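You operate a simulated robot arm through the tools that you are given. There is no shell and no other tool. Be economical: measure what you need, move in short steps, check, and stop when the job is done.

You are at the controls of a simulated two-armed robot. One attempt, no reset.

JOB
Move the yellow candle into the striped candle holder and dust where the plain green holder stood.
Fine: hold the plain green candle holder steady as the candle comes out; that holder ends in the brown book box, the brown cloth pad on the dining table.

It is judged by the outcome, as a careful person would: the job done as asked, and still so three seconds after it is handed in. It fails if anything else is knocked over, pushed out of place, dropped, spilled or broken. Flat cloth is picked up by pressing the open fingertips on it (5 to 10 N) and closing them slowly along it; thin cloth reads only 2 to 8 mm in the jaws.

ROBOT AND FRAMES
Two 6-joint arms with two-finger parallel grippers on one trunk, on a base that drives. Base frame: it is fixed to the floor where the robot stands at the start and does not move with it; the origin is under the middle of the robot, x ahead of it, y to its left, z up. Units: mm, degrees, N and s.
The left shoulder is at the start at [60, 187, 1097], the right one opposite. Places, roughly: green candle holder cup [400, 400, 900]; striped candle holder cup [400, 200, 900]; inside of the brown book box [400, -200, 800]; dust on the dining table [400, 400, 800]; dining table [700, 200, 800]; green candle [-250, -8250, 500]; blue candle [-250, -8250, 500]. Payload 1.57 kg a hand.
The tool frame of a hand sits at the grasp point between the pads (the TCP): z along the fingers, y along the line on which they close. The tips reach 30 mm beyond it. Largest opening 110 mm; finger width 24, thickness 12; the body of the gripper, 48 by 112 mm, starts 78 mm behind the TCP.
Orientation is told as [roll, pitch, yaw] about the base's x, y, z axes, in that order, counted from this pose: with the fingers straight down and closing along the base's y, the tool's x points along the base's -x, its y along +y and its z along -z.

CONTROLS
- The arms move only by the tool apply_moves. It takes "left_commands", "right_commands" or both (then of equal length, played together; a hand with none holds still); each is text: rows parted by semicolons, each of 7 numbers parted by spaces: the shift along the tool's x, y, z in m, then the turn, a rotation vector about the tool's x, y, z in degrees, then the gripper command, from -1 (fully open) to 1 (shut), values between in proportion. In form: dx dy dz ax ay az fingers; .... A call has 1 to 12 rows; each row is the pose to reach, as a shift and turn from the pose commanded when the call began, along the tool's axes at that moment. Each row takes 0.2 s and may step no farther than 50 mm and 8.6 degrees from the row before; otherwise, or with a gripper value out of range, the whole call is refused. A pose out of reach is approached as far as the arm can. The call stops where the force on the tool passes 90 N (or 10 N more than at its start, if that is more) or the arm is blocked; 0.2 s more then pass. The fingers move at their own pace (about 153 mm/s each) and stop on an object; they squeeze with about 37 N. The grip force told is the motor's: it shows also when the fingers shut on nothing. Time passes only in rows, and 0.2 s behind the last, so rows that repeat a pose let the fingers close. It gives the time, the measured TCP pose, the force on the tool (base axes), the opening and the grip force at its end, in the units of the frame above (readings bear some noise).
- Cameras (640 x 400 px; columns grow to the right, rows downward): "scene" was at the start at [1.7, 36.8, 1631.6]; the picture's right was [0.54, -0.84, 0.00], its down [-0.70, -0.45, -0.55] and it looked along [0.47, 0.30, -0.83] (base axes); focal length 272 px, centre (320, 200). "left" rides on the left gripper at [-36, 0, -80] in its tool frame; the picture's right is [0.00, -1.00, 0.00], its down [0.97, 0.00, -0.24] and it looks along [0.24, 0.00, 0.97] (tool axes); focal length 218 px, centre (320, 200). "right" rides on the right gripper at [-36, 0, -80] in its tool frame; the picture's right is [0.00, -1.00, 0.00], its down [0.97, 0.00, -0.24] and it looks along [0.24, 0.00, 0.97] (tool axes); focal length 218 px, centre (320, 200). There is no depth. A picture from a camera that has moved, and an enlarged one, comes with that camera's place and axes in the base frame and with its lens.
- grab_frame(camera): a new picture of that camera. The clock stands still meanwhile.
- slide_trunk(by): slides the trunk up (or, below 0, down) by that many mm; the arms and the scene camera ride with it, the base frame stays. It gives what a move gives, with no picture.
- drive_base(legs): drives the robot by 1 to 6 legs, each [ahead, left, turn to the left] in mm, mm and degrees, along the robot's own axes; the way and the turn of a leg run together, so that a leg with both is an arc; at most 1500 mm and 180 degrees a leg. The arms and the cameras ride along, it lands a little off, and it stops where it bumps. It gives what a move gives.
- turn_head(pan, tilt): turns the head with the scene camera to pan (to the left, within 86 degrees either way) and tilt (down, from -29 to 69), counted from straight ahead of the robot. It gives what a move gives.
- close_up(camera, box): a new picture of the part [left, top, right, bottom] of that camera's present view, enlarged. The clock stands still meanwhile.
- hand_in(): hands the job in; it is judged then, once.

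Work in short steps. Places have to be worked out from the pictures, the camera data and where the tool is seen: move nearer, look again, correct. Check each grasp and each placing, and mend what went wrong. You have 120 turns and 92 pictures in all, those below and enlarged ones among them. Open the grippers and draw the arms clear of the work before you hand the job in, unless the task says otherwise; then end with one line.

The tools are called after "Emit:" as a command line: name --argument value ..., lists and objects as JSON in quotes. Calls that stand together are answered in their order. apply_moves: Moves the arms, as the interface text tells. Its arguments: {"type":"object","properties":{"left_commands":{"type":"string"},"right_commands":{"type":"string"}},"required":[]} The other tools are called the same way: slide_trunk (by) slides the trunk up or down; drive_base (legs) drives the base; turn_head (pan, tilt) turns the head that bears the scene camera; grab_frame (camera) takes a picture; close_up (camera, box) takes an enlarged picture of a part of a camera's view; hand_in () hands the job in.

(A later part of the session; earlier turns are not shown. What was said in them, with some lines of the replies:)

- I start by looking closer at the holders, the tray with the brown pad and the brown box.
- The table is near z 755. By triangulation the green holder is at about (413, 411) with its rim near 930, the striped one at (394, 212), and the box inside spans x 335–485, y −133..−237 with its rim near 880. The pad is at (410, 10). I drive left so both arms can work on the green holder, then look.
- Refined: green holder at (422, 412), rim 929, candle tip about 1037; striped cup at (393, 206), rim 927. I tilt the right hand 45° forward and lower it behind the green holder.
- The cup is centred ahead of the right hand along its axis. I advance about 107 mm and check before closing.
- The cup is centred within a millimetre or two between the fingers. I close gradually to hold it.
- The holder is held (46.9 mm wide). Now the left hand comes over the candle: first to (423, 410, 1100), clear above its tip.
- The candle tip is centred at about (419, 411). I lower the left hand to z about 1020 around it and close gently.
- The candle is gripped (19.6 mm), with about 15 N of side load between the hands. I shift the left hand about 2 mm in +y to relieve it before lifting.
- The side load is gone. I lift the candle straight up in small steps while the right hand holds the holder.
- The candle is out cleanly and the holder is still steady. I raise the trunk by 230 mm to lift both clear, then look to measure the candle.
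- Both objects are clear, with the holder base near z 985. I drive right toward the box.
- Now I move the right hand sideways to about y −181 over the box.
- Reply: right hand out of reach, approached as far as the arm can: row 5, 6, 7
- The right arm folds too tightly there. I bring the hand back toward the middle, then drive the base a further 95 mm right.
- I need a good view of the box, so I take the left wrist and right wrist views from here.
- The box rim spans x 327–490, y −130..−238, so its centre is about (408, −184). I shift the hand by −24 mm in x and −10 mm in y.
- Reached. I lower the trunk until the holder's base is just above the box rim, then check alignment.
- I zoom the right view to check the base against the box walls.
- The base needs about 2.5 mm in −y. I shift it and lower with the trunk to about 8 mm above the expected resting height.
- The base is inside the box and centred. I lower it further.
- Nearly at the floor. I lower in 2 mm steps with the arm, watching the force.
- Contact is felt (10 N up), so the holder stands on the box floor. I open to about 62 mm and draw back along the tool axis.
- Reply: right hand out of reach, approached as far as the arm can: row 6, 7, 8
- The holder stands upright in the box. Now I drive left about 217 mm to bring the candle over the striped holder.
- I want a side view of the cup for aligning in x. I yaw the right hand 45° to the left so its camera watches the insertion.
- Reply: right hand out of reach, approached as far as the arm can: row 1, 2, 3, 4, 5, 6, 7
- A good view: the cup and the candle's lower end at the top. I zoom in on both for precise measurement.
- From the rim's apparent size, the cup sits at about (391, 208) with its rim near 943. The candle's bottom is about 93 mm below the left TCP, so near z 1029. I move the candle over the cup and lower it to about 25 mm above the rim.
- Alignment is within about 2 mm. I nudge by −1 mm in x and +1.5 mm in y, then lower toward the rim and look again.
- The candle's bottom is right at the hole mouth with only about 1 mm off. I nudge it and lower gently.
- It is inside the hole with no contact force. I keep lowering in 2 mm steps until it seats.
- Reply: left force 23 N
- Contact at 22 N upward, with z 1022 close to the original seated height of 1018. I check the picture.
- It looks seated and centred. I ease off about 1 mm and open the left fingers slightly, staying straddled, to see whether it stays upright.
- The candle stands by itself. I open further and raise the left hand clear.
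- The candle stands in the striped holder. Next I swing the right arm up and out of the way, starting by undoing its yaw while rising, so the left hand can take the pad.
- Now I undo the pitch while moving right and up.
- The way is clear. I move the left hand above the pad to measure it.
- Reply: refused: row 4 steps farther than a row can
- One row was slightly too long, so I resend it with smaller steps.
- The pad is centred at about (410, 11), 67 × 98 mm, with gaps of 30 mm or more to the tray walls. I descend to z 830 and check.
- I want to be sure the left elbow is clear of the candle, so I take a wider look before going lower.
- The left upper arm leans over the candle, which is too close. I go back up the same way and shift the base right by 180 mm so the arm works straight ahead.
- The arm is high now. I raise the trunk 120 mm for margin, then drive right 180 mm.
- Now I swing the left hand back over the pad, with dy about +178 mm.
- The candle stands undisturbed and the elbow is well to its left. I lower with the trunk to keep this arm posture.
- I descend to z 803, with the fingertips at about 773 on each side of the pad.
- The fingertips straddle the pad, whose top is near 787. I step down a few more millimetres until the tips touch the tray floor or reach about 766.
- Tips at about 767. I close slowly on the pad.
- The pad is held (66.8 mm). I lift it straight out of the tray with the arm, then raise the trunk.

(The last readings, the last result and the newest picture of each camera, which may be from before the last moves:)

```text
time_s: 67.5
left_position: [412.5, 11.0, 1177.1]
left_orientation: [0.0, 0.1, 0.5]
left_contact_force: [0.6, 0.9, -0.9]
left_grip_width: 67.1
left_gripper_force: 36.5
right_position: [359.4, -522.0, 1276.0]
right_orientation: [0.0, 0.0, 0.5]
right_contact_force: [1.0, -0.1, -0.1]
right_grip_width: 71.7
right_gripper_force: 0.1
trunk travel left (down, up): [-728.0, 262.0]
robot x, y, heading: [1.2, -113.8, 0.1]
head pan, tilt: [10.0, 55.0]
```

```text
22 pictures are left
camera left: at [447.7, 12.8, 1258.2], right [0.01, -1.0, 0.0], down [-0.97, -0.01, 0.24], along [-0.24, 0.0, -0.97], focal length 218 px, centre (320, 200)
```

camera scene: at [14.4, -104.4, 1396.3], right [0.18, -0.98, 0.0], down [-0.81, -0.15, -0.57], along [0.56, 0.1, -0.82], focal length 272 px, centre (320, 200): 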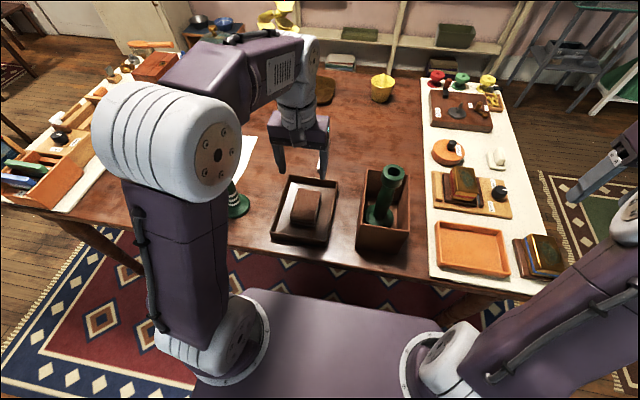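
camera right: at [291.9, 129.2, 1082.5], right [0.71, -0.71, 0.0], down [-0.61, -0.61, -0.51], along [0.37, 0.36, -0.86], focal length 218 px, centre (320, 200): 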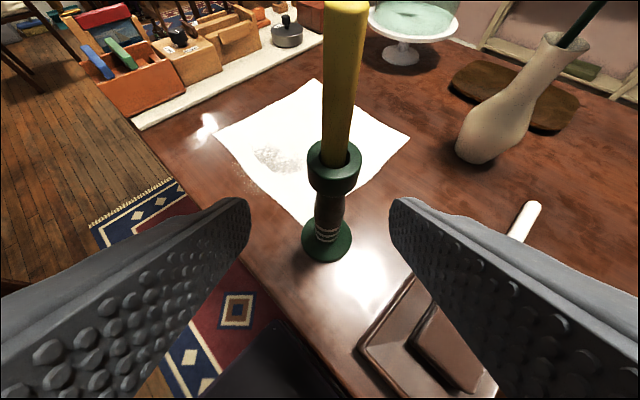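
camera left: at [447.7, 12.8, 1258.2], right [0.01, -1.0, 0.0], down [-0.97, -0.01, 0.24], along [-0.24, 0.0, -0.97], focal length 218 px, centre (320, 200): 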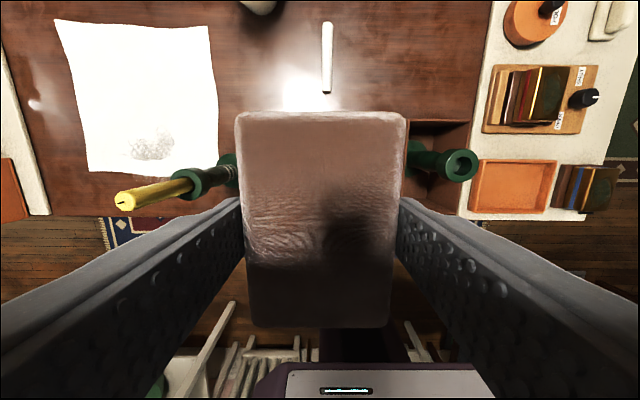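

The pad is secure. The dust spans about x 365–480, y 338–440. I drive left about 382 mm so the left hand is over it.

Emit:
drive_base --legs '[[0, 382, 0]]'

Emit:
grab_frame --camera "left"

Emit:
grab_frame --camera "scene"

```text
time_s: 70.0
left_position: [405.6, 403.6, 1178.3]
left_orientation: [0.1, 0.1, 1.0]
left_contact_force: [-0.8, -0.6, -0.7]
left_grip_width: 67.0
left_gripper_force: 37.5
right_position: [356.4, -130.1, 1276.3]
right_orientation: [0.0, 0.1, 1.0]
right_contact_force: [0.0, 0.5, -0.3]
right_grip_width: 71.7
right_gripper_force: 0.1
trunk travel left (down, up): [-728.0, 262.0]
robot x, y, heading: [-3.6, 272.2, 0.9]
head pan, tilt: [10.0, 55.0]
```

```text
21 pictures are left
camera left: at [441.8, 404.9, 1258.4], right [0.02, -1.0, 0.0], down [-0.97, -0.02, 0.24], along [-0.24, 0.0, -0.97], focal length 218 px, centre (320, 200)
```

left: 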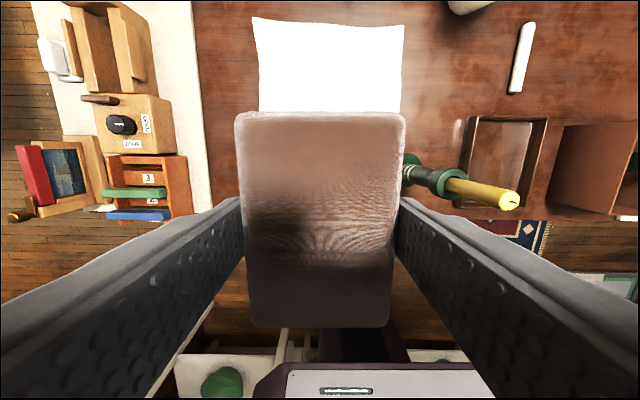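

```text
20 pictures are left
camera scene: at [9.6, 284.4, 1636.3], right [0.19, -0.98, 0.0], down [-0.8, -0.15, -0.57], along [0.56, 0.11, -0.82], focal length 272 px, centre (320, 200)
```

scene: 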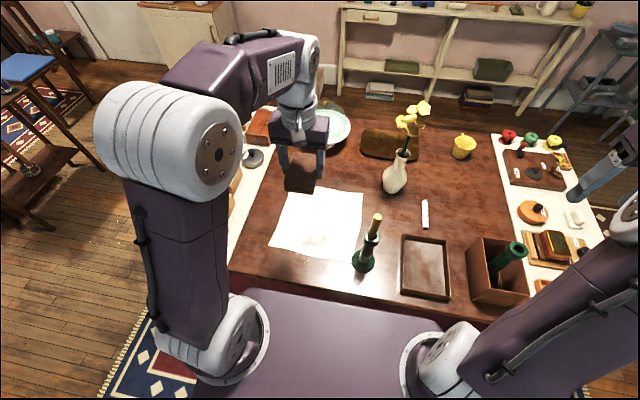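

I lower the trunk 240 mm toward the dust, keeping well clear of the candle.

Emit:
slide_trunk --by -240

Emit:
apply_moves --left_commands "-0.01 0 0.04 0 0 0 1; -0.015 0 0.08 0 0 0 1; -0.018 0 0.115 0 0 0 1; -0.018 0 0.125 0 0 0 1; -0.018 0 0.13 0 0 0 1; -0.018 0 0.13 0 0 0 1"

Emit:
close_up --camera "scene" --box '[220, 80, 420, 300]'

```text
time_s: 72.5
left_position: [404.7, 403.9, 937.8]
left_orientation: [0.0, 0.0, 1.0]
left_contact_force: [-0.2, 0.1, 0.2]
left_grip_width: 67.2
left_gripper_force: 36.7
right_position: [356.5, -130.7, 1037.0]
right_orientation: [0.0, 0.1, 0.9]
right_contact_force: [-0.6, 0.2, 0.7]
right_grip_width: 71.3
right_gripper_force: 0.1
trunk travel left (down, up): [-488.0, 502.0]
robot x, y, heading: [-5.4, 273.4, 0.7]
head pan, tilt: [10.0, 55.0]
```

```text
time_s: 73.9
left_position: [424.5, 404.2, 810.0]
left_orientation: [0.0, 0.0, 1.1]
left_contact_force: [0.4, -0.9, -0.4]
left_grip_width: 67.0
left_gripper_force: 37.3
right_position: [356.9, -130.3, 1036.6]
right_orientation: [-0.1, 0.1, 0.9]
right_contact_force: [-0.4, -0.4, 0.3]
right_grip_width: 71.6
right_gripper_force: 0.0
trunk travel left (down, up): [-488.0, 502.0]
robot x, y, heading: [-4.8, 273.9, 0.8]
head pan, tilt: [10.0, 55.0]
```

```text
1.82 times, centred on (320, 190) of scene
camera zoom: at [9.4, 285.6, 1396.3], right [0.19, -0.98, 0.0], down [-0.8, -0.16, -0.57], along [0.56, 0.11, -0.82], focal length 494 px, centre (320, 218)
```

zoom: 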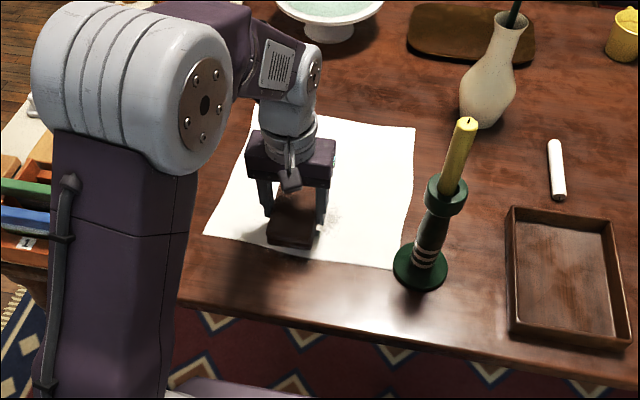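

The pad is just above the sheet. I step down until it touches lightly.

Emit:
apply_moves --left_commands "0 0 0.003 0 0 0 1; 0 0 0.006 0 0 0 1; 0 0 0.009 0 0 0 1; 0 0 0.012 0 0 0 1; 0 0 0.012 0 0 0 1"

```text
time_s: 75.1
left_position: [423.0, 404.4, 797.2]
left_orientation: [0.0, 0.1, 1.0]
left_contact_force: [0.3, 0.1, -0.9]
left_grip_width: 67.0
left_gripper_force: 37.3
right_position: [356.8, -129.8, 1035.8]
right_orientation: [-0.1, 0.2, 0.9]
right_contact_force: [-0.3, 0.1, -0.3]
right_grip_width: 71.6
right_gripper_force: 0.1
trunk travel left (down, up): [-488.0, 502.0]
robot x, y, heading: [-4.7, 273.8, 0.9]
head pan, tilt: [10.0, 55.0]
```

Emit:
apply_moves --left_commands "0 0 0.0015 0 0 0 1; 0 0 0.003 0 0 0 1; 0 0 0.0045 0 0 0 1; 0 0 0.0045 0 0 0 1"

```text
time_s: 76.1
left_position: [424.0, 404.3, 793.3]
left_orientation: [0.0, 0.1, 1.0]
left_contact_force: [0.7, 0.5, -1.6]
left_grip_width: 66.7
left_gripper_force: 36.8
right_position: [358.6, -129.9, 1037.7]
right_orientation: [-0.1, 0.1, 0.8]
right_contact_force: [-0.2, 0.1, -0.1]
right_grip_width: 71.6
right_gripper_force: 0.0
trunk travel left (down, up): [-488.0, 502.0]
robot x, y, heading: [-6.4, 271.4, 0.9]
head pan, tilt: [10.0, 55.0]
```

No contact yet, so I continue down in small steps.

Emit:
apply_moves --left_commands "0 0 0.0015 0 0 0 1; 0 0 0.003 0 0 0 1; 0 0 0.0045 0 0 0 1; 0 0 0.0045 0 0 0 1"

```text
time_s: 77.1
left_position: [423.3, 401.1, 790.0]
left_orientation: [0.2, -0.5, 0.9]
left_contact_force: [2.1, -7.8, 50.8]
left_grip_width: 67.3
left_gripper_force: 37.4
right_position: [353.1, -132.9, 1037.0]
right_orientation: [0.1, -0.1, 0.9]
right_contact_force: [-0.5, -0.2, 0.4]
right_grip_width: 71.5
right_gripper_force: 0.1
trunk travel left (down, up): [-488.0, 502.0]
robot x, y, heading: [-7.5, 276.9, 0.7]
head pan, tilt: [10.0, 55.0]
```

Contact is stiff (51 N). I ease up about 2 mm to press lightly.

Emit:
apply_moves --left_commands "0 0 -0.002 0 0 0 1; 0 0 -0.002 0 0 0 1"

```text
time_s: 77.7
left_position: [419.7, 403.0, 790.1]
left_orientation: [0.1, -0.1, 1.0]
left_contact_force: [-4.8, -6.2, 37.8]
left_grip_width: 67.3
left_gripper_force: 37.4
right_position: [352.5, -131.4, 1037.0]
right_orientation: [0.0, -0.2, 0.9]
right_contact_force: [0.3, -0.1, 0.3]
right_grip_width: 71.6
right_gripper_force: 0.0
trunk travel left (down, up): [-488.0, 502.0]
robot x, y, heading: [-7.1, 271.4, 0.9]
head pan, tilt: [10.0, 55.0]
```

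Emit:
apply_moves --left_commands "0 0 -0.0013 0 0 0 1; 0 0 -0.0013 0 0 0 1"

```text
time_s: 78.3
left_position: [422.5, 405.0, 790.3]
left_orientation: [0.1, 0.2, 0.9]
left_contact_force: [-2.8, -1.7, 12.0]
left_grip_width: 67.1
left_gripper_force: 37.2
right_position: [356.3, -131.1, 1036.4]
right_orientation: [0.1, 0.0, 0.9]
right_contact_force: [0.1, 0.5, 0.5]
right_grip_width: 71.5
right_gripper_force: 0.1
trunk travel left (down, up): [-488.0, 502.0]
robot x, y, heading: [-2.2, 273.5, 0.7]
head pan, tilt: [10.0, 55.0]
```

Now 12 N, good for wiping. First a short stroke to see how the sheet behaves.

Emit:
apply_moves --left_commands "0 -0.015 -0.0002 0 0 0 1; 0 -0.03 -0.0002 0 0 0 1; 0 -0.045 -0.0002 0 0 0 1; 0 -0.06 -0.0002 0 0 0 1; 0 -0.06 -0.0002 0 0 0 1"

Emit:
close_up --camera "scene" --box '[220, 80, 420, 300]'

```text
time_s: 79.5
left_position: [422.2, 344.1, 790.3]
left_orientation: [0.0, 0.0, 1.0]
left_contact_force: [-1.5, 2.0, 5.1]
left_grip_width: 67.1
left_gripper_force: 37.3
right_position: [356.6, -129.1, 1038.1]
right_orientation: [-0.1, 0.1, 0.9]
right_contact_force: [-0.9, -0.5, -0.3]
right_grip_width: 71.4
right_gripper_force: 0.1
trunk travel left (down, up): [-488.0, 502.0]
robot x, y, heading: [-1.0, 270.6, 1.0]
head pan, tilt: [10.0, 55.0]
```

```text
1.82 times, centred on (320, 190) of scene
camera zoom: at [8.5, 286.1, 1396.2], right [0.19, -0.98, 0.0], down [-0.8, -0.16, -0.57], along [0.56, 0.11, -0.82], focal length 494 px, centre (320, 218)
```

zoom: 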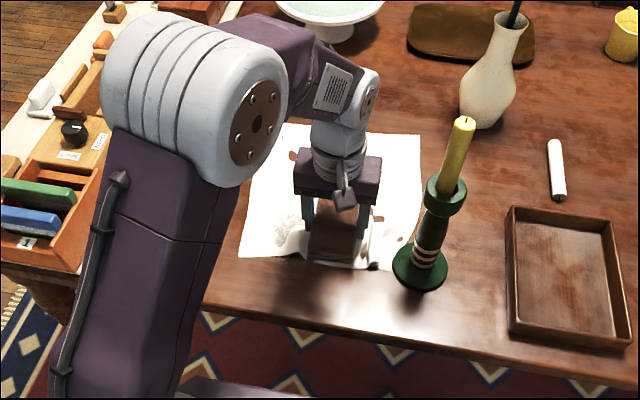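

The white sheet is loose cloth and the stroke dragged it. I return along the same path at the same light pressure to carry it back, then look.

Emit:
apply_moves --left_commands "0 0.012 0 0 0 0 1; 0 0.024 0 0 0 0 1; 0 0.036 0 0 0 0 1; 0 0.048 0 0 0 0 1; 0 0.06 0 0 0 0 1; 0 0.06 0 0 0 0 1"

Emit:
close_up --camera "scene" --box '[220, 80, 420, 300]'

```text
time_s: 80.9
left_position: [424.9, 404.7, 791.3]
left_orientation: [0.1, 0.0, 1.0]
left_contact_force: [1.6, -0.2, 2.2]
left_grip_width: 66.8
left_gripper_force: 36.9
right_position: [357.1, -130.7, 1036.5]
right_orientation: [0.1, 0.1, 0.9]
right_contact_force: [0.0, -0.3, 1.4]
right_grip_width: 71.5
right_gripper_force: 0.1
trunk travel left (down, up): [-488.0, 502.0]
robot x, y, heading: [-0.9, 273.8, 0.9]
head pan, tilt: [10.0, 55.0]
```

```text
1.82 times, centred on (320, 190) of scene
camera zoom: at [9.2, 285.2, 1396.3], right [0.19, -0.98, 0.0], down [-0.8, -0.16, -0.57], along [0.56, 0.11, -0.82], focal length 494 px, centre (320, 218)
```

zoom: 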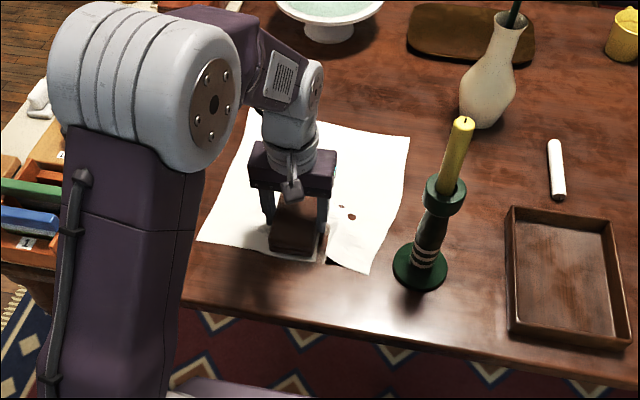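

The sheet is mostly back, slightly wrinkled. I lift the pad to inspect the sheet and dust.

Emit:
apply_moves --left_commands "0 0 -0.01 0 0 0 1; 0 0 -0.05 0 0 0 1; 0 0 -0.1 0 0 0 1; 0 0.05 -0.1 0 0 0 1; 0 0.1 -0.1 0 0 0 1; 0 0.14 -0.1 0 0 0 1; 0 0.14 -0.1 0 0 0 1"

Emit:
close_up --camera "left" --box '[310, 0, 640, 206]'

Emit:
close_up --camera "scene" --box '[220, 100, 400, 240]'

```text
time_s: 82.5
left_position: [422.2, 545.4, 890.1]
left_orientation: [0.0, 0.0, 0.9]
left_contact_force: [-0.1, 0.2, -1.0]
left_grip_width: 67.0
left_gripper_force: 36.9
right_position: [356.5, -130.7, 1036.4]
right_orientation: [0.0, 0.0, 0.8]
right_contact_force: [-0.7, 0.3, 0.2]
right_grip_width: 71.4
right_gripper_force: 0.1
trunk travel left (down, up): [-488.0, 502.0]
robot x, y, heading: [-5.8, 271.3, 0.8]
head pan, tilt: [10.0, 55.0]
```

```text
1.94 times, centred on (475, 103) of left
camera zoom: at [457.5, 547.9, 969.7], right [0.02, -1.0, 0.0], down [-0.97, -0.02, 0.24], along [-0.24, 0.0, -0.97], focal length 423 px, centre (19, 388)
```

zoom: 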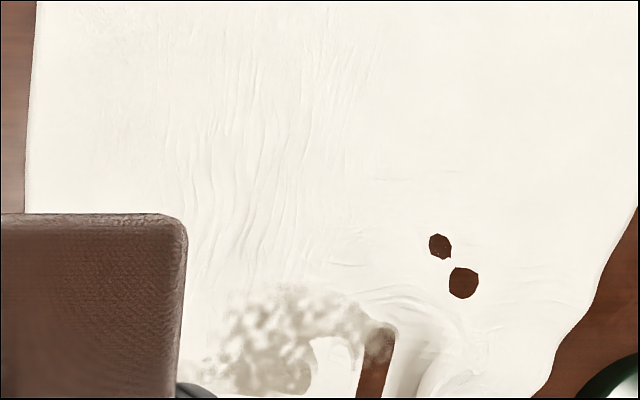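

```text
2.86 times, centred on (310, 170) of scene
camera zoom: at [9.2, 285.1, 1396.3], right [0.19, -0.98, 0.0], down [-0.8, -0.15, -0.57], along [0.56, 0.11, -0.82], focal length 776 px, centre (349, 286)
```

zoom: 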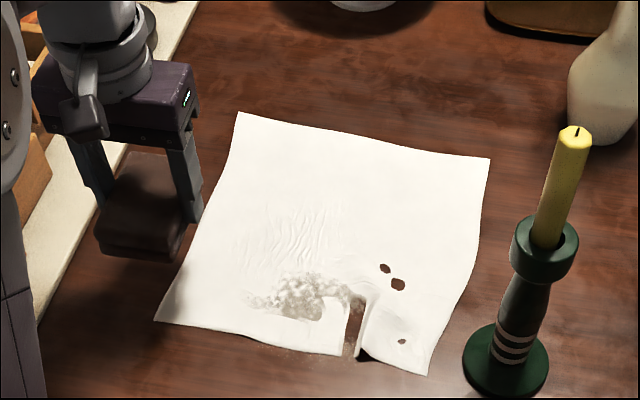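

About half the dust is gone. What is left is around x 405–455, y 400–450, and the sheet has crept about 35 mm toward +y at its right front. I make the next light stroke from y 455 in −y, which wipes the rest and draws the sheet back.

Emit:
apply_moves --left_commands "-0.003 -0.03 0 0 0 0 1; -0.006 -0.06 0 0 0 0 1; -0.006 -0.088 0 0 0 0 1; -0.006 -0.088 0.045 0 0 0 1; -0.006 -0.088 0.085 0 0 0 1; -0.006 -0.088 0.094 0 0 0 1; -0.006 -0.088 0.097 0 0 0 1; -0.006 -0.088 0.097 0 0 0 1"

```text
time_s: 84.3
left_position: [428.7, 456.9, 793.0]
left_orientation: [-0.2, 0.0, 1.0]
left_contact_force: [0.4, -1.0, -0.5]
left_grip_width: 67.0
left_gripper_force: 36.8
right_position: [356.7, -130.3, 1035.6]
right_orientation: [0.0, 0.1, 1.0]
right_contact_force: [0.3, 0.4, 0.4]
right_grip_width: 71.5
right_gripper_force: 0.0
trunk travel left (down, up): [-488.0, 502.0]
robot x, y, heading: [-4.4, 272.6, 0.8]
head pan, tilt: [10.0, 55.0]
```

Emit:
apply_moves --left_commands "0 0 0.001 0 0 0 1; 0 0 0.002 0 0 0 1; 0 0 0.002 0 0 0 1"

```text
time_s: 85.1
left_position: [429.5, 457.0, 791.4]
left_orientation: [0.1, 0.0, 1.0]
left_contact_force: [-0.1, 0.5, -1.0]
left_grip_width: 66.8
left_gripper_force: 37.4
right_position: [357.5, -130.0, 1037.0]
right_orientation: [-0.1, 0.1, 1.0]
right_contact_force: [0.7, -0.7, -1.0]
right_grip_width: 71.4
right_gripper_force: 0.0
trunk travel left (down, up): [-488.0, 502.0]
robot x, y, heading: [-4.9, 276.1, 0.7]
head pan, tilt: [10.0, 55.0]
```

Emit:
apply_moves --left_commands "0 0 0.0008 0 0 0 1; 0 0 0.0014 0 0 0 1; 0 0 0.0014 0 0 0 1"

```text
time_s: 85.9
left_position: [427.5, 455.3, 790.3]
left_orientation: [-0.1, -0.1, 1.0]
left_contact_force: [-0.2, 1.7, 5.3]
left_grip_width: 67.1
left_gripper_force: 37.1
right_position: [356.7, -130.1, 1037.6]
right_orientation: [0.0, 0.1, 0.8]
right_contact_force: [0.3, -0.5, -0.5]
right_grip_width: 71.6
right_gripper_force: 0.1
trunk travel left (down, up): [-488.0, 502.0]
robot x, y, heading: [-3.6, 276.4, 0.8]
head pan, tilt: [10.0, 55.0]
```

Light contact at 5 N. I stroke −y by 70 mm.

Emit:
apply_moves --left_commands "0 -0.01 0 0 0 0 1; 0 -0.02 0 0 0 0 1; 0 -0.03 0 0 0 0 1; 0 -0.04 0 0 0 0 1; 0 -0.05 0 0 0 0 1; 0 -0.06 0 0 0 0 1; 0 -0.07 0 0 0 0 1; 0 -0.07 -0.01 0 0 0 1; 0 -0.07 -0.05 0 0 0 1; 0 -0.07 -0.1 0 0 0 1; 0 -0.07 -0.14 0 0 0 1; 0 -0.07 -0.14 0 0 0 1"

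Emit:
close_up --camera "scene" --box '[220, 100, 400, 240]'

```text
time_s: 88.5
left_position: [432.8, 386.8, 927.4]
left_orientation: [0.0, 0.1, 1.0]
left_contact_force: [-0.5, 0.3, -0.5]
left_grip_width: 67.2
left_gripper_force: 37.1
right_position: [357.4, -130.4, 1036.9]
right_orientation: [-0.1, 0.1, 0.9]
right_contact_force: [0.1, 0.4, 0.9]
right_grip_width: 71.4
right_gripper_force: 0.0
trunk travel left (down, up): [-488.0, 502.0]
robot x, y, heading: [-5.2, 276.3, 1.0]
head pan, tilt: [10.0, 55.0]
```

```text
2.86 times, centred on (310, 170) of scene
camera zoom: at [9.7, 285.7, 1396.2], right [0.19, -0.98, 0.0], down [-0.8, -0.16, -0.57], along [0.56, 0.11, -0.82], focal length 776 px, centre (349, 286)
```

zoom: 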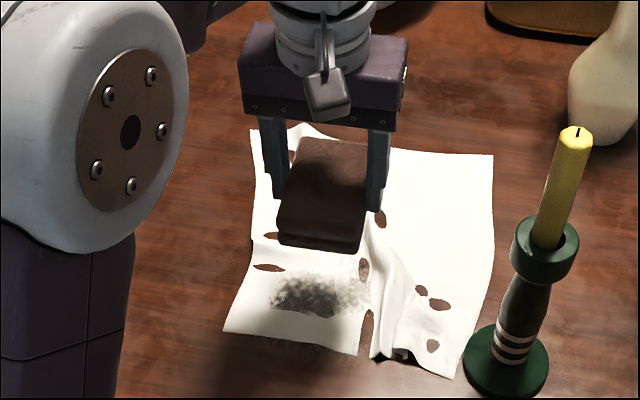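

I zoom in on the dust spot to understand how it sits relative to the sheet.

Emit:
close_up --camera "scene" --box '[270, 150, 360, 235]'

```text
4.71 times, centred on (315, 192) of scene
camera zoom: at [9.7, 285.7, 1396.2], right [0.19, -0.98, 0.0], down [-0.8, -0.16, -0.57], along [0.56, 0.11, -0.82], focal length 1278 px, centre (344, 235)
```

zoom: 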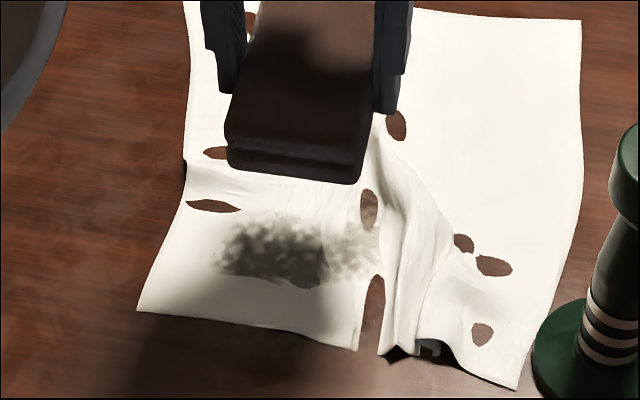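

The dust is a fixed patch on the table and it shows through the thin sheet, so wiping over the sheet does not reach it. I will slide the sheet's front edge back (+x) with the pad, wipe the bare wood, then slide the sheet back. First I set down at (408, 400).

Emit:
apply_moves --left_commands "0.025 0.013 0.03 0 0 0 1; 0.025 0.013 0.075 0 0 0 1; 0.025 0.013 0.115 0 0 0 1; 0.025 0.013 0.13 0 0 0 1; 0.025 0.013 0.135 0 0 0 1; 0.025 0.013 0.137 0 0 0 1; 0.025 0.013 0.1375 0 0 0 1; 0.025 0.013 0.1375 0 0 0 1"

```text
time_s: 90.3
left_position: [404.0, 400.1, 793.4]
left_orientation: [0.0, -0.1, 0.9]
left_contact_force: [0.2, -0.3, -1.1]
left_grip_width: 66.7
left_gripper_force: 36.9
right_position: [357.0, -130.1, 1037.6]
right_orientation: [-0.1, 0.1, 0.8]
right_contact_force: [0.0, 0.0, 0.1]
right_grip_width: 71.6
right_gripper_force: 0.1
trunk travel left (down, up): [-488.0, 502.0]
robot x, y, heading: [-3.0, 277.2, 0.7]
head pan, tilt: [10.0, 55.0]
```

Emit:
apply_moves --left_commands "0 0 0.0015 0 0 0 1; 0 0 0.0028 0 0 0 1; 0 0 0.0034 0 0 0 1; 0 0 0.0034 0 0 0 1"

```text
time_s: 91.3
left_position: [404.1, 399.4, 790.7]
left_orientation: [0.0, -0.3, 1.0]
left_contact_force: [1.3, 3.6, 15.2]
left_grip_width: 66.9
left_gripper_force: 36.5
right_position: [356.4, -130.3, 1036.8]
right_orientation: [-0.2, 0.1, 0.9]
right_contact_force: [0.4, -0.3, 0.5]
right_grip_width: 71.5
right_gripper_force: 0.2
trunk travel left (down, up): [-488.0, 502.0]
robot x, y, heading: [-3.3, 276.2, 0.7]
head pan, tilt: [10.0, 55.0]
```

Contact at 15 N. I drag the sheet +x by 130 mm.

Emit:
apply_moves --left_commands "-0.015 0 0 0 0 0 1; -0.03 0 0 0 0 0 1; -0.045 0 0 0 0 0 1; -0.06 0 0 0 0 0 1; -0.075 0 0 0 0 0 1; -0.09 0 0 0 0 0 1; -0.105 0 0 0 0 0 1; -0.12 0 0 0 0 0 1; -0.13 0 0 0 0 0 1; -0.13 0 0 0 0 0 1"

Emit:
close_up --camera "scene" --box '[220, 80, 400, 240]'

```text
time_s: 93.5
left_position: [534.6, 400.1, 790.3]
left_orientation: [0.0, -0.1, 1.0]
left_contact_force: [-1.6, 0.4, 9.7]
left_grip_width: 67.2
left_gripper_force: 37.0
right_position: [356.9, -130.0, 1037.9]
right_orientation: [-0.1, 0.0, 0.9]
right_contact_force: [-0.1, -0.2, -0.4]
right_grip_width: 71.4
right_gripper_force: 0.1
trunk travel left (down, up): [-488.0, 502.0]
robot x, y, heading: [-4.2, 274.4, 1.0]
head pan, tilt: [10.0, 55.0]
```

```text
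2.50 times, centred on (310, 160) of scene
camera zoom: at [7.8, 285.3, 1396.3], right [0.19, -0.98, 0.0], down [-0.8, -0.16, -0.57], along [0.56, 0.11, -0.82], focal length 679 px, centre (345, 300)
```

zoom: 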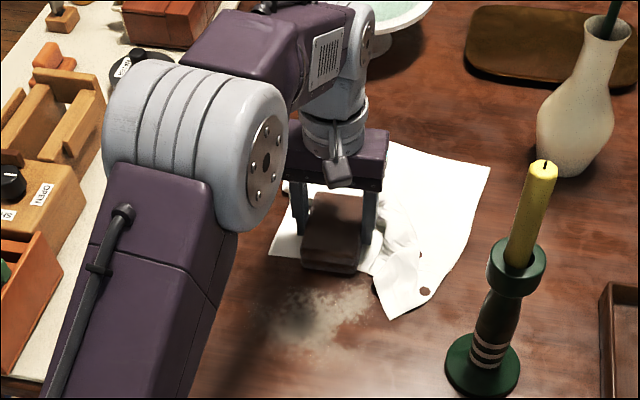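

The dust is now on bare wood (x 370–475, y 338–450). I lift and move the pad to (420, 445) beside it.

Emit:
apply_moves --left_commands "0 0 -0.02 0 0 0 1; 0 0 -0.05 0 0 0 1; 0.04 0.015 -0.05 0 0 0 1; 0.08 0.03 -0.05 0 0 0 1; 0.114 0.045 -0.05 0 0 0 1; 0.114 0.045 -0.02 0 0 0 1; 0.114 0.045 -0.006 0 0 0 1; 0.114 0.045 -0.003 0 0 0 1; 0.114 0.045 -0.001 0 0 0 1; 0.114 0.045 0 0 0 0 1; 0.114 0.045 0 0 0 0 1"

```text
time_s: 95.9
left_position: [419.8, 444.5, 789.8]
left_orientation: [0.0, -0.1, 1.1]
left_contact_force: [0.8, 1.0, 3.6]
left_grip_width: 66.9
left_gripper_force: 37.2
right_position: [356.5, -130.7, 1036.6]
right_orientation: [-0.1, 0.2, 0.9]
right_contact_force: [0.1, 1.1, -0.5]
right_grip_width: 71.5
right_gripper_force: 0.2
trunk travel left (down, up): [-488.0, 502.0]
robot x, y, heading: [-2.3, 276.1, 1.0]
head pan, tilt: [10.0, 55.0]
```

Touching lightly at 4 N. I press slightly more and wipe across the dust in −y and back.

Emit:
apply_moves --left_commands "0 -0.008 0.0005 0 0 0 1; 0 -0.02 0.0005 0 0 0 1; 0 -0.034 0.0005 0 0 0 1; 0 -0.048 0.0005 0 0 0 1; 0 -0.062 0.0005 0 0 0 1; 0 -0.075 0.0005 0 0 0 1; 0 -0.062 0.0005 0 0 0 1; 0 -0.048 0.0005 0 0 0 1; 0 -0.034 0.0005 0 0 0 1; 0 -0.02 0.0005 0 0 0 1; 0 0 0.0005 0 0 0 1; 0 0.015 0.0005 0 0 0 1"

Emit:
close_up --camera "scene" --box '[220, 80, 400, 240]'

```text
time_s: 98.5
left_position: [419.0, 460.0, 789.4]
left_orientation: [0.1, 0.1, 0.9]
left_contact_force: [0.0, -4.2, 7.1]
left_grip_width: 67.2
left_gripper_force: 37.4
right_position: [357.7, -130.6, 1036.2]
right_orientation: [-0.1, 0.0, 0.9]
right_contact_force: [0.3, 0.5, 0.9]
right_grip_width: 71.5
right_gripper_force: 0.1
trunk travel left (down, up): [-488.0, 502.0]
robot x, y, heading: [-3.6, 269.0, 1.0]
head pan, tilt: [10.0, 55.0]
```

```text
2.50 times, centred on (310, 160) of scene
camera zoom: at [8.5, 284.9, 1396.3], right [0.19, -0.98, 0.0], down [-0.8, -0.15, -0.57], along [0.56, 0.11, -0.82], focal length 679 px, centre (345, 300)
```

zoom: 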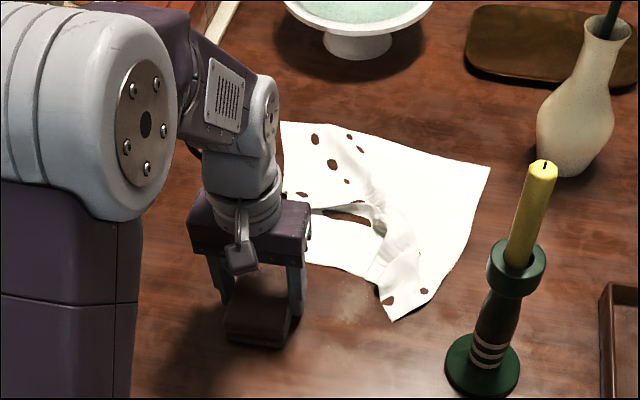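

Most of the dust is gone. A trace is left near (445, 355), so I make another pass slightly farther in x and −y.

Emit:
apply_moves --left_commands "-0.006 -0.015 0 0 0 0 1; -0.012 -0.03 0 0 0 0 1; -0.013 -0.045 0 0 0 0 1; -0.013 -0.06 0 0 0 0 1; -0.013 -0.075 0 0 0 0 1; -0.013 -0.09 0 0 0 0 1; -0.013 -0.105 0 0 0 0 1; -0.013 -0.085 0 0 0 0 1; -0.013 -0.105 0 0 0 0 1; -0.013 -0.08 0 0 0 0 1; -0.006 -0.05 0 0 0 0 1; 0 -0.015 0 0 0 0 1"

Emit:
apply_moves --left_commands "0.02 0 0 0 0 0 1; 0.02 -0.02 0 0 0 0 1; 0.02 -0.04 0 0 0 0 1; 0.02 -0.06 0 0 0 0 1; 0.02 -0.075 0 0 0 0 1; 0.02 -0.05 0 0 0 0 1; 0.02 -0.02 0 0 0 0 1; 0.02 0.01 0 0 0 0 1; 0.02 0.01 -0.03 0 0 0 1; 0.02 0.05 -0.07 0 0 0 1; 0.02 0.09 -0.08 0 0 0 1; 0.02 0.09 -0.08 0 0 0 1"

Emit:
close_up --camera "scene" --box '[220, 80, 400, 240]'

```text
time_s: 101.1
left_position: [420.6, 444.1, 790.0]
left_orientation: [0.0, 0.0, 0.8]
left_contact_force: [-1.1, 0.5, -0.8]
left_grip_width: 67.0
left_gripper_force: 36.7
right_position: [357.3, -128.8, 1038.3]
right_orientation: [-0.2, 0.2, 0.9]
right_contact_force: [-0.2, -0.5, 0.1]
right_grip_width: 71.4
right_gripper_force: 0.0
trunk travel left (down, up): [-488.0, 502.0]
robot x, y, heading: [-1.1, 274.0, 0.9]
head pan, tilt: [10.0, 55.0]
```

```text
refused: row 10 steps farther than a row can; nothing moved
```

```text
2.50 times, centred on (310, 160) of scene
camera zoom: at [9.4, 286.5, 1396.1], right [0.19, -0.98, 0.0], down [-0.8, -0.16, -0.57], along [0.56, 0.11, -0.82], focal length 679 px, centre (345, 300)
```

zoom: 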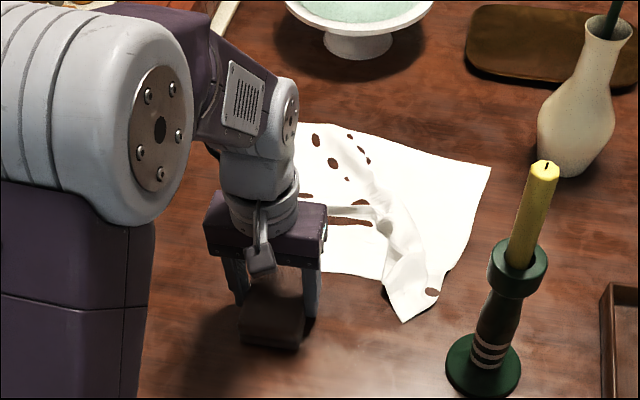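

That side is clean now. One more pass nearer the table's front edge, then I lift to check.

Emit:
apply_moves --left_commands "0.01 0 0.0008 0 0 0 1; 0.02 0 0.0008 0 0 0 1; 0.02 -0.02 0.0008 0 0 0 1; 0.02 -0.045 0.0008 0 0 0 1; 0.02 -0.07 0.0008 0 0 0 1; 0.02 -0.085 0.0008 0 0 0 1; 0.02 -0.05 0.0008 0 0 0 1; 0.01 -0.015 0.0008 0 0 0 1; 0.01 0.01 0.0008 0 0 0 1; 0.01 0.01 -0.03 0 0 0 1; 0.01 0.04 -0.06 0 0 0 1; 0.01 0.08 -0.08 0 0 0 1"

Emit:
close_up --camera "left" --box '[310, 0, 640, 206]'

```text
time_s: 103.7
left_position: [407.9, 523.3, 868.8]
left_orientation: [0.0, 0.1, 0.9]
left_contact_force: [0.4, -0.3, -0.5]
left_grip_width: 66.9
left_gripper_force: 36.2
right_position: [358.0, -128.9, 1037.4]
right_orientation: [-0.1, 0.2, 0.9]
right_contact_force: [-0.3, -0.1, -0.2]
right_grip_width: 71.5
right_gripper_force: 0.1
trunk travel left (down, up): [-488.0, 502.0]
robot x, y, heading: [-0.7, 275.5, 0.8]
head pan, tilt: [10.0, 55.0]
```

```text
1.94 times, centred on (475, 103) of left
camera zoom: at [443.7, 525.6, 949.1], right [0.02, -1.0, 0.0], down [-0.97, -0.02, 0.24], along [-0.24, 0.0, -0.97], focal length 423 px, centre (19, 388)
```

zoom: 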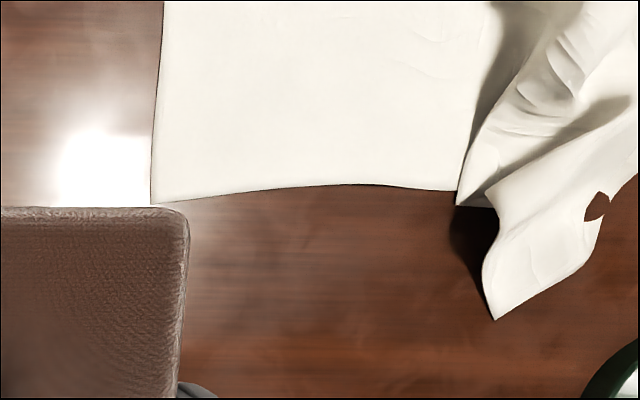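

The wood is clean. I now put the sheet back: set the pad on the flat left panel at about (555, 430), then pull it −x and +y to where it was.

Emit:
apply_moves --left_commands "-0.035 -0.023 0 0 0 0 1; -0.07 -0.046 0 0 0 0 1; -0.105 -0.07 0 0 0 0 1; -0.147 -0.093 0 0 0 0 1; -0.147 -0.093 0.035 0 0 0 1; -0.147 -0.093 0.065 0 0 0 1; -0.147 -0.093 0.074 0 0 0 1; -0.147 -0.093 0.077 0 0 0 1; -0.147 -0.093 0.079 0 0 0 1; -0.147 -0.093 0.079 0 0 0 1"

```text
time_s: 105.9
left_position: [557.9, 430.9, 790.4]
left_orientation: [0.0, -0.1, 0.9]
left_contact_force: [-0.5, -1.3, 8.1]
left_grip_width: 67.0
left_gripper_force: 36.6
right_position: [356.9, -130.8, 1036.4]
right_orientation: [0.0, 0.0, 0.9]
right_contact_force: [0.5, 0.2, 0.5]
right_grip_width: 71.3
right_gripper_force: 0.1
trunk travel left (down, up): [-488.0, 502.0]
robot x, y, heading: [-1.0, 274.2, 0.8]
head pan, tilt: [10.0, 55.0]
```

Contact at 8 N. I pull diagonally by (−115, +80).

Emit:
apply_moves --left_commands "0.011 0.008 0.0003 0 0 0 1; 0.022 0.016 0.0003 0 0 0 1; 0.033 0.024 0.0003 0 0 0 1; 0.044 0.032 0.0003 0 0 0 1; 0.055 0.04 0.0003 0 0 0 1; 0.066 0.048 0.0003 0 0 0 1; 0.077 0.056 0.0003 0 0 0 1; 0.088 0.064 0.0003 0 0 0 1; 0.1 0.072 0.0003 0 0 0 1; 0.11 0.08 0.0003 0 0 0 1; 0.11 0.08 -0.03 0 0 0 1; 0.11 0.08 -0.07 0 0 0 1"

Emit:
close_up --camera "scene" --box '[220, 80, 400, 240]'

```text
time_s: 108.5
left_position: [441.8, 512.9, 859.0]
left_orientation: [-0.1, 0.2, 0.9]
left_contact_force: [-1.2, 0.0, -0.1]
left_grip_width: 67.0
left_gripper_force: 36.6
right_position: [356.2, -129.6, 1036.2]
right_orientation: [-0.2, 0.0, 0.9]
right_contact_force: [0.1, -0.9, -0.2]
right_grip_width: 71.5
right_gripper_force: 0.1
trunk travel left (down, up): [-488.0, 502.0]
robot x, y, heading: [-2.9, 273.3, 1.0]
head pan, tilt: [10.0, 55.0]
```

```text
2.50 times, centred on (310, 160) of scene
camera zoom: at [8.6, 285.5, 1396.2], right [0.19, -0.98, 0.0], down [-0.8, -0.16, -0.57], along [0.56, 0.11, -0.82], focal length 679 px, centre (345, 300)
```

zoom: 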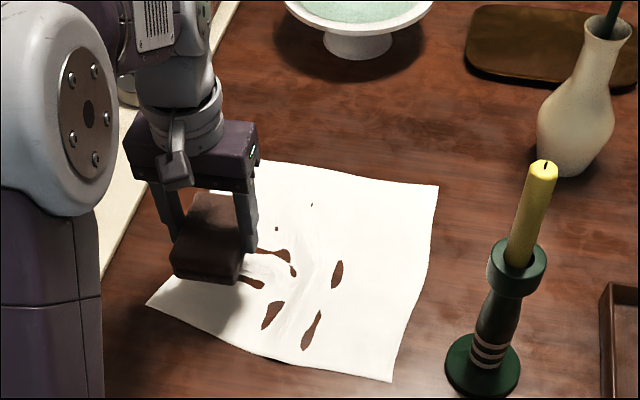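

The sheet is nearly flat again, only about 50 mm too far in +y. I set the pad down near its right part at (515, 345) and pull it −y about 48 mm.

Emit:
apply_moves --left_commands "-0.018 -0.042 0 0 0 0 1; -0.036 -0.084 0 0 0 0 1; -0.054 -0.126 0 0 0 0 1; -0.073 -0.168 0 0 0 0 1; -0.073 -0.168 0.035 0 0 0 1; -0.073 -0.168 0.06 0 0 0 1; -0.073 -0.168 0.066 0 0 0 1; -0.073 -0.168 0.0685 0 0 0 1; -0.073 -0.168 0.07 0 0 0 1; -0.073 -0.168 0.07 0 0 0 1"

```text
time_s: 110.7
left_position: [520.7, 344.3, 790.4]
left_orientation: [0.0, 0.0, 0.9]
left_contact_force: [0.6, -0.3, -0.6]
left_grip_width: 67.0
left_gripper_force: 36.8
right_position: [358.3, -131.1, 1036.4]
right_orientation: [-0.1, 0.1, 0.9]
right_contact_force: [-0.1, -1.1, -0.3]
right_grip_width: 71.5
right_gripper_force: 0.0
trunk travel left (down, up): [-488.0, 502.0]
robot x, y, heading: [2.2, 276.0, 1.0]
head pan, tilt: [10.0, 55.0]
```

I press about 1 mm more and pull by (+15, −48), then lift.

Emit:
apply_moves --left_commands "0 0 0.001 0 0 0 1; -0.003 -0.01 0.001 0 0 0 1; -0.006 -0.02 0.001 0 0 0 1; -0.009 -0.03 0.001 0 0 0 1; -0.012 -0.04 0.001 0 0 0 1; -0.015 -0.05 0.001 0 0 0 1; -0.015 -0.05 0.001 0 0 0 1; -0.015 -0.05 -0.03 0 0 0 1; -0.015 -0.05 -0.07 0 0 0 1; -0.015 -0.05 -0.11 0 0 0 1; -0.015 -0.05 -0.15 0 0 0 1; -0.015 -0.05 -0.15 0 0 0 1"

Emit:
grab_frame --camera "scene"

```text
time_s: 113.3
left_position: [523.9, 300.3, 930.7]
left_orientation: [0.0, 0.1, 1.0]
left_contact_force: [0.1, -0.2, -0.8]
left_grip_width: 67.0
left_gripper_force: 36.7
left hand out of reach, approached as far as the arm can: row 11, 12
right_position: [358.4, -130.9, 1036.3]
right_orientation: [0.0, 0.0, 0.9]
right_contact_force: [0.7, -0.8, 0.6]
right_grip_width: 71.4
right_gripper_force: 0.1
trunk travel left (down, up): [-488.0, 502.0]
robot x, y, heading: [-2.6, 274.2, 1.1]
head pan, tilt: [10.0, 55.0]
```

```text
7 pictures are left
camera scene: at [10.4, 285.6, 1396.2], right [0.19, -0.98, 0.0], down [-0.8, -0.16, -0.57], along [0.56, 0.11, -0.82], focal length 272 px, centre (320, 200)
```

scene: 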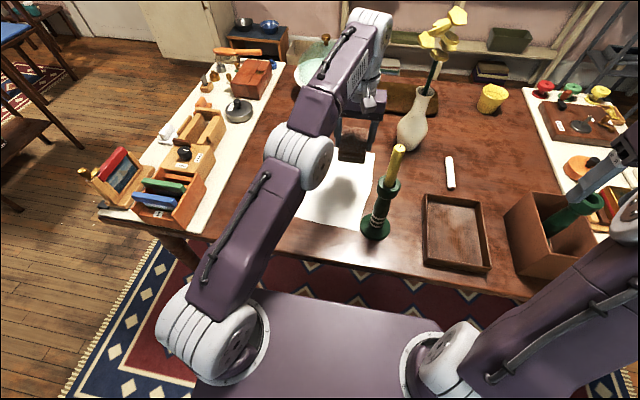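

The sheet is back roughly in place and the candle and holder are untouched. The pad will go on the bare wood strip in front of the sheet, at about (328, 430). I turn it 90° so its short side fits, moving there at height.

Emit:
apply_moves --left_commands "0.016 0.011 0 0 0 -7.5 1; 0.032 0.022 0 0 0 -15 1; 0.048 0.033 0 0 0 -22.5 1; 0.064 0.044 0 0 0 -30 1; 0.08 0.055 0 0 0 -37.5 1; 0.096 0.066 0 0 0 -45 1; 0.112 0.077 0 0 0 -52.5 1; 0.128 0.088 0 0 0 -60 1; 0.144 0.099 0 0 0 -67.5 1; 0.16 0.11 0 0 0 -75 1; 0.176 0.12 0 0 0 -82.5 1; 0.192 0.13 0 0 0 -90 1"

Emit:
grab_frame --camera "scene"

```text
time_s: 115.9
left_position: [328.2, 430.6, 930.1]
left_orientation: [0.1, 0.0, 91.1]
left_contact_force: [0.0, -0.2, 0.1]
left_grip_width: 67.0
left_gripper_force: 36.9
right_position: [356.7, -130.7, 1037.0]
right_orientation: [-0.1, 0.1, 0.9]
right_contact_force: [0.1, -0.1, 0.1]
right_grip_width: 71.7
right_gripper_force: 0.0
trunk travel left (down, up): [-488.0, 502.0]
robot x, y, heading: [-0.2, 273.5, 1.0]
head pan, tilt: [10.0, 55.0]
```

```text
6 pictures are left
camera scene: at [8.8, 286.0, 1396.3], right [0.19, -0.98, 0.0], down [-0.8, -0.16, -0.57], along [0.56, 0.11, -0.82], focal length 272 px, centre (320, 200)
```

scene: 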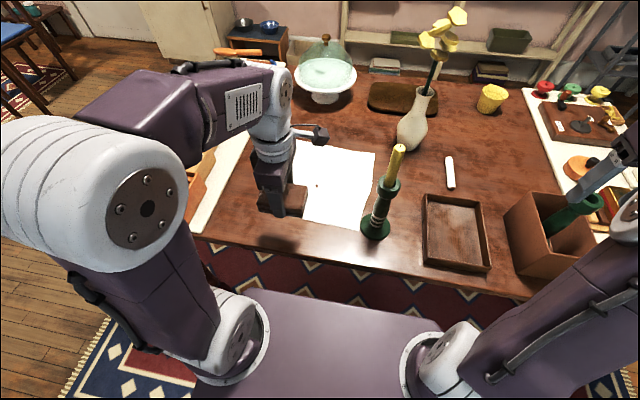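

The pad is aligned over the strip, with the table edge near x 273 and the sheet edge near 370. I lower it.

Emit:
apply_moves --left_commands "0 0 0.04 0 0 0 1; 0 0 0.08 0 0 0 1; 0 0 0.115 0 0 0 1; 0 0 0.13 0 0 0 1; 0 0 0.134 0 0 0 1; 0 0 0.137 0 0 0 1; 0 0 0.139 0 0 0 1; 0 0 0.139 0 0 0 1"

```text
time_s: 117.7
left_position: [330.2, 428.4, 794.2]
left_orientation: [0.0, 0.0, 91.0]
left_contact_force: [-0.6, -0.1, -0.7]
left_grip_width: 67.1
left_gripper_force: 37.0
right_position: [357.5, -130.1, 1036.8]
right_orientation: [-0.1, 0.2, 0.8]
right_contact_force: [-0.1, 0.8, -1.0]
right_grip_width: 71.4
right_gripper_force: 0.1
trunk travel left (down, up): [-488.0, 502.0]
robot x, y, heading: [-3.3, 275.1, 1.0]
head pan, tilt: [10.0, 55.0]
```

Emit:
apply_moves --left_commands "0 0 0.0015 0 0 0 1; 0 0 0.003 0 0 0 1; 0 0 0.004 0 0 0 1; 0 0 0.0047 0 0 0 1; 0 0 0.0047 0 0 0 1"

```text
time_s: 118.9
left_position: [328.8, 429.0, 790.3]
left_orientation: [0.0, 0.0, 91.0]
left_contact_force: [0.4, 0.8, -0.7]
left_grip_width: 66.9
left_gripper_force: 37.2
right_position: [358.5, -130.4, 1037.4]
right_orientation: [-0.1, 0.1, 1.0]
right_contact_force: [-0.3, 0.8, 0.7]
right_grip_width: 71.5
right_gripper_force: 0.1
trunk travel left (down, up): [-488.0, 502.0]
robot x, y, heading: [-5.6, 276.4, 1.1]
head pan, tilt: [10.0, 55.0]
```

Almost touching, since bare wood was at about 789.5. One more millimetre, then I release gently and rise.

Emit:
apply_moves --left_commands "0 0 0.001 0 0 0 1; 0 0 0.001 0 0 0 0.2; 0 0 0.001 0 0 0 -0.22; 0 0 0.001 0 0 0 -0.35; 0 0 0.001 0 0 0 -0.45; 0 0 0.001 0 0 0 -0.45; 0 0 -0.03 0 0 0 -0.45; 0 0 -0.07 0 0 0 -0.45; 0 0 -0.115 0 0 0 -0.45; 0 0 -0.16 0 0 0 -0.45; 0 0 -0.2 0 0 0 -0.45; 0 0 -0.2 0 0 0 -0.45"

Emit:
slide_trunk --by 200

Emit:
grab_frame --camera "scene"

```text
time_s: 121.5
left_position: [327.8, 428.6, 988.3]
left_orientation: [0.0, 0.1, 91.0]
left_contact_force: [0.4, -0.8, 0.2]
left_grip_width: 79.8
left_gripper_force: 0.0
right_position: [358.5, -130.6, 1037.1]
right_orientation: [-0.1, 0.0, 0.9]
right_contact_force: [0.5, 0.4, -0.2]
right_grip_width: 71.4
right_gripper_force: 0.1
trunk travel left (down, up): [-488.0, 502.0]
robot x, y, heading: [0.1, 272.9, 0.7]
head pan, tilt: [10.0, 55.0]
```

```text
time_s: 123.6
left_position: [327.3, 430.4, 1187.9]
left_orientation: [-0.1, 0.0, 90.9]
left_contact_force: [-0.4, 0.1, 0.0]
left_grip_width: 79.9
left_gripper_force: 0.0
right_position: [358.5, -129.6, 1237.0]
right_orientation: [-0.1, 0.0, 0.8]
right_contact_force: [-0.8, 0.5, -0.9]
right_grip_width: 71.4
right_gripper_force: 0.0
trunk travel left (down, up): [-688.0, 302.0]
robot x, y, heading: [-2.6, 274.5, 1.0]
head pan, tilt: [10.0, 55.0]
```

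```text
5 pictures are left
camera scene: at [9.5, 285.6, 1596.2], right [0.19, -0.98, 0.0], down [-0.8, -0.16, -0.57], along [0.56, 0.11, -0.82], focal length 272 px, centre (320, 200)
```

scene: 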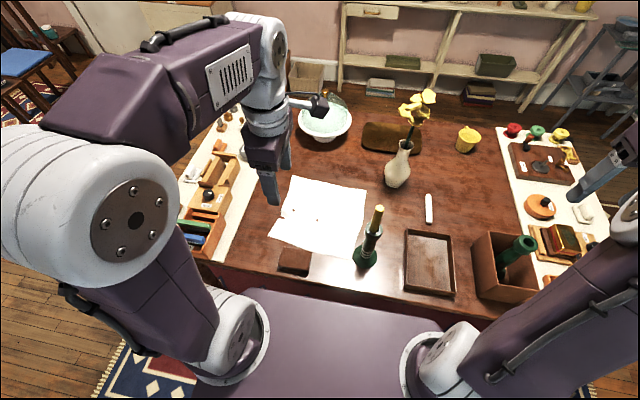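

The pad is on the table. A last close look at the sheet, the dust area and the candle.

Emit:
close_up --camera "scene" --box '[230, 160, 400, 290]'

Emit:
close_up --camera "scene" --box '[330, 180, 560, 320]'

```text
3.08 times, centred on (315, 225) of scene
camera zoom: at [9.5, 285.6, 1596.2], right [0.19, -0.98, 0.0], down [-0.8, -0.16, -0.57], along [0.56, 0.11, -0.82], focal length 836 px, centre (335, 123)
```

zoom: 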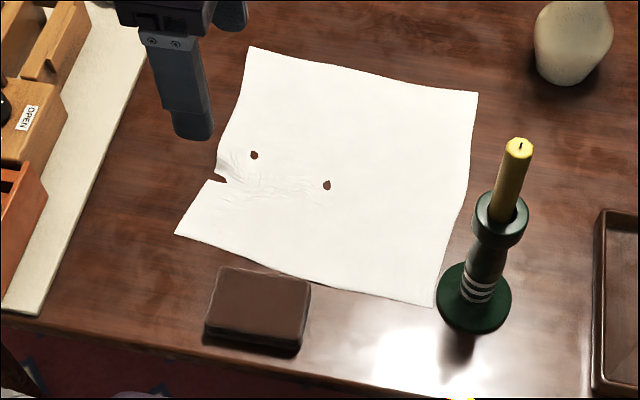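

```text
2.78 times, centred on (445, 250) of scene
camera zoom: at [9.5, 285.6, 1596.2], right [0.19, -0.98, 0.0], down [-0.8, -0.16, -0.57], along [0.56, 0.11, -0.82], focal length 756 px, centre (-28, 61)
```

zoom: 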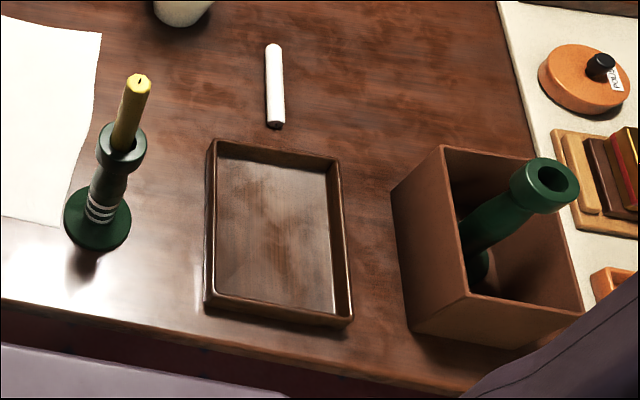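

Everything is in place: no dust is visible, the candle is upright, the holder is in the box and the pad is on the table. I open both grippers fully; the arms are already well clear above.

Emit:
apply_moves --left_commands "0 0 -0.02 0 0 0 -1; 0 0 -0.03 0 0 0 -1; 0 0 -0.03 0 0 0 -1" --right_commands "0 0 0 0 0 0 -1; 0 0 0 0 0 0 -1; 0 0 0 0 0 0 -1"

Emit:
hand_in

```text
time_s: 124.4
left_position: [327.3, 431.1, 1218.7]
left_orientation: [0.0, 0.0, 91.0]
left_contact_force: [-0.4, 0.5, -0.2]
left_grip_width: 110.3
left_gripper_force: 0.0
right_position: [358.2, -130.4, 1236.6]
right_orientation: [-0.2, 0.1, 0.9]
right_contact_force: [0.5, 0.1, 0.3]
right_grip_width: 110.1
right_gripper_force: 0.2
trunk travel left (down, up): [-688.0, 302.0]
robot x, y, heading: [-5.0, 271.1, 1.2]
head pan, tilt: [10.0, 55.0]
```

```text
The job is handed in.
```

Handed in: the yellow candle stands in the striped holder, the plain green holder is upright in the brown book box, its spot is dusted, and the brown pad lies on the dining table; I had to slide the white sheet aside to reach the dust, and it is back roughly in place but slightly wrinkled.
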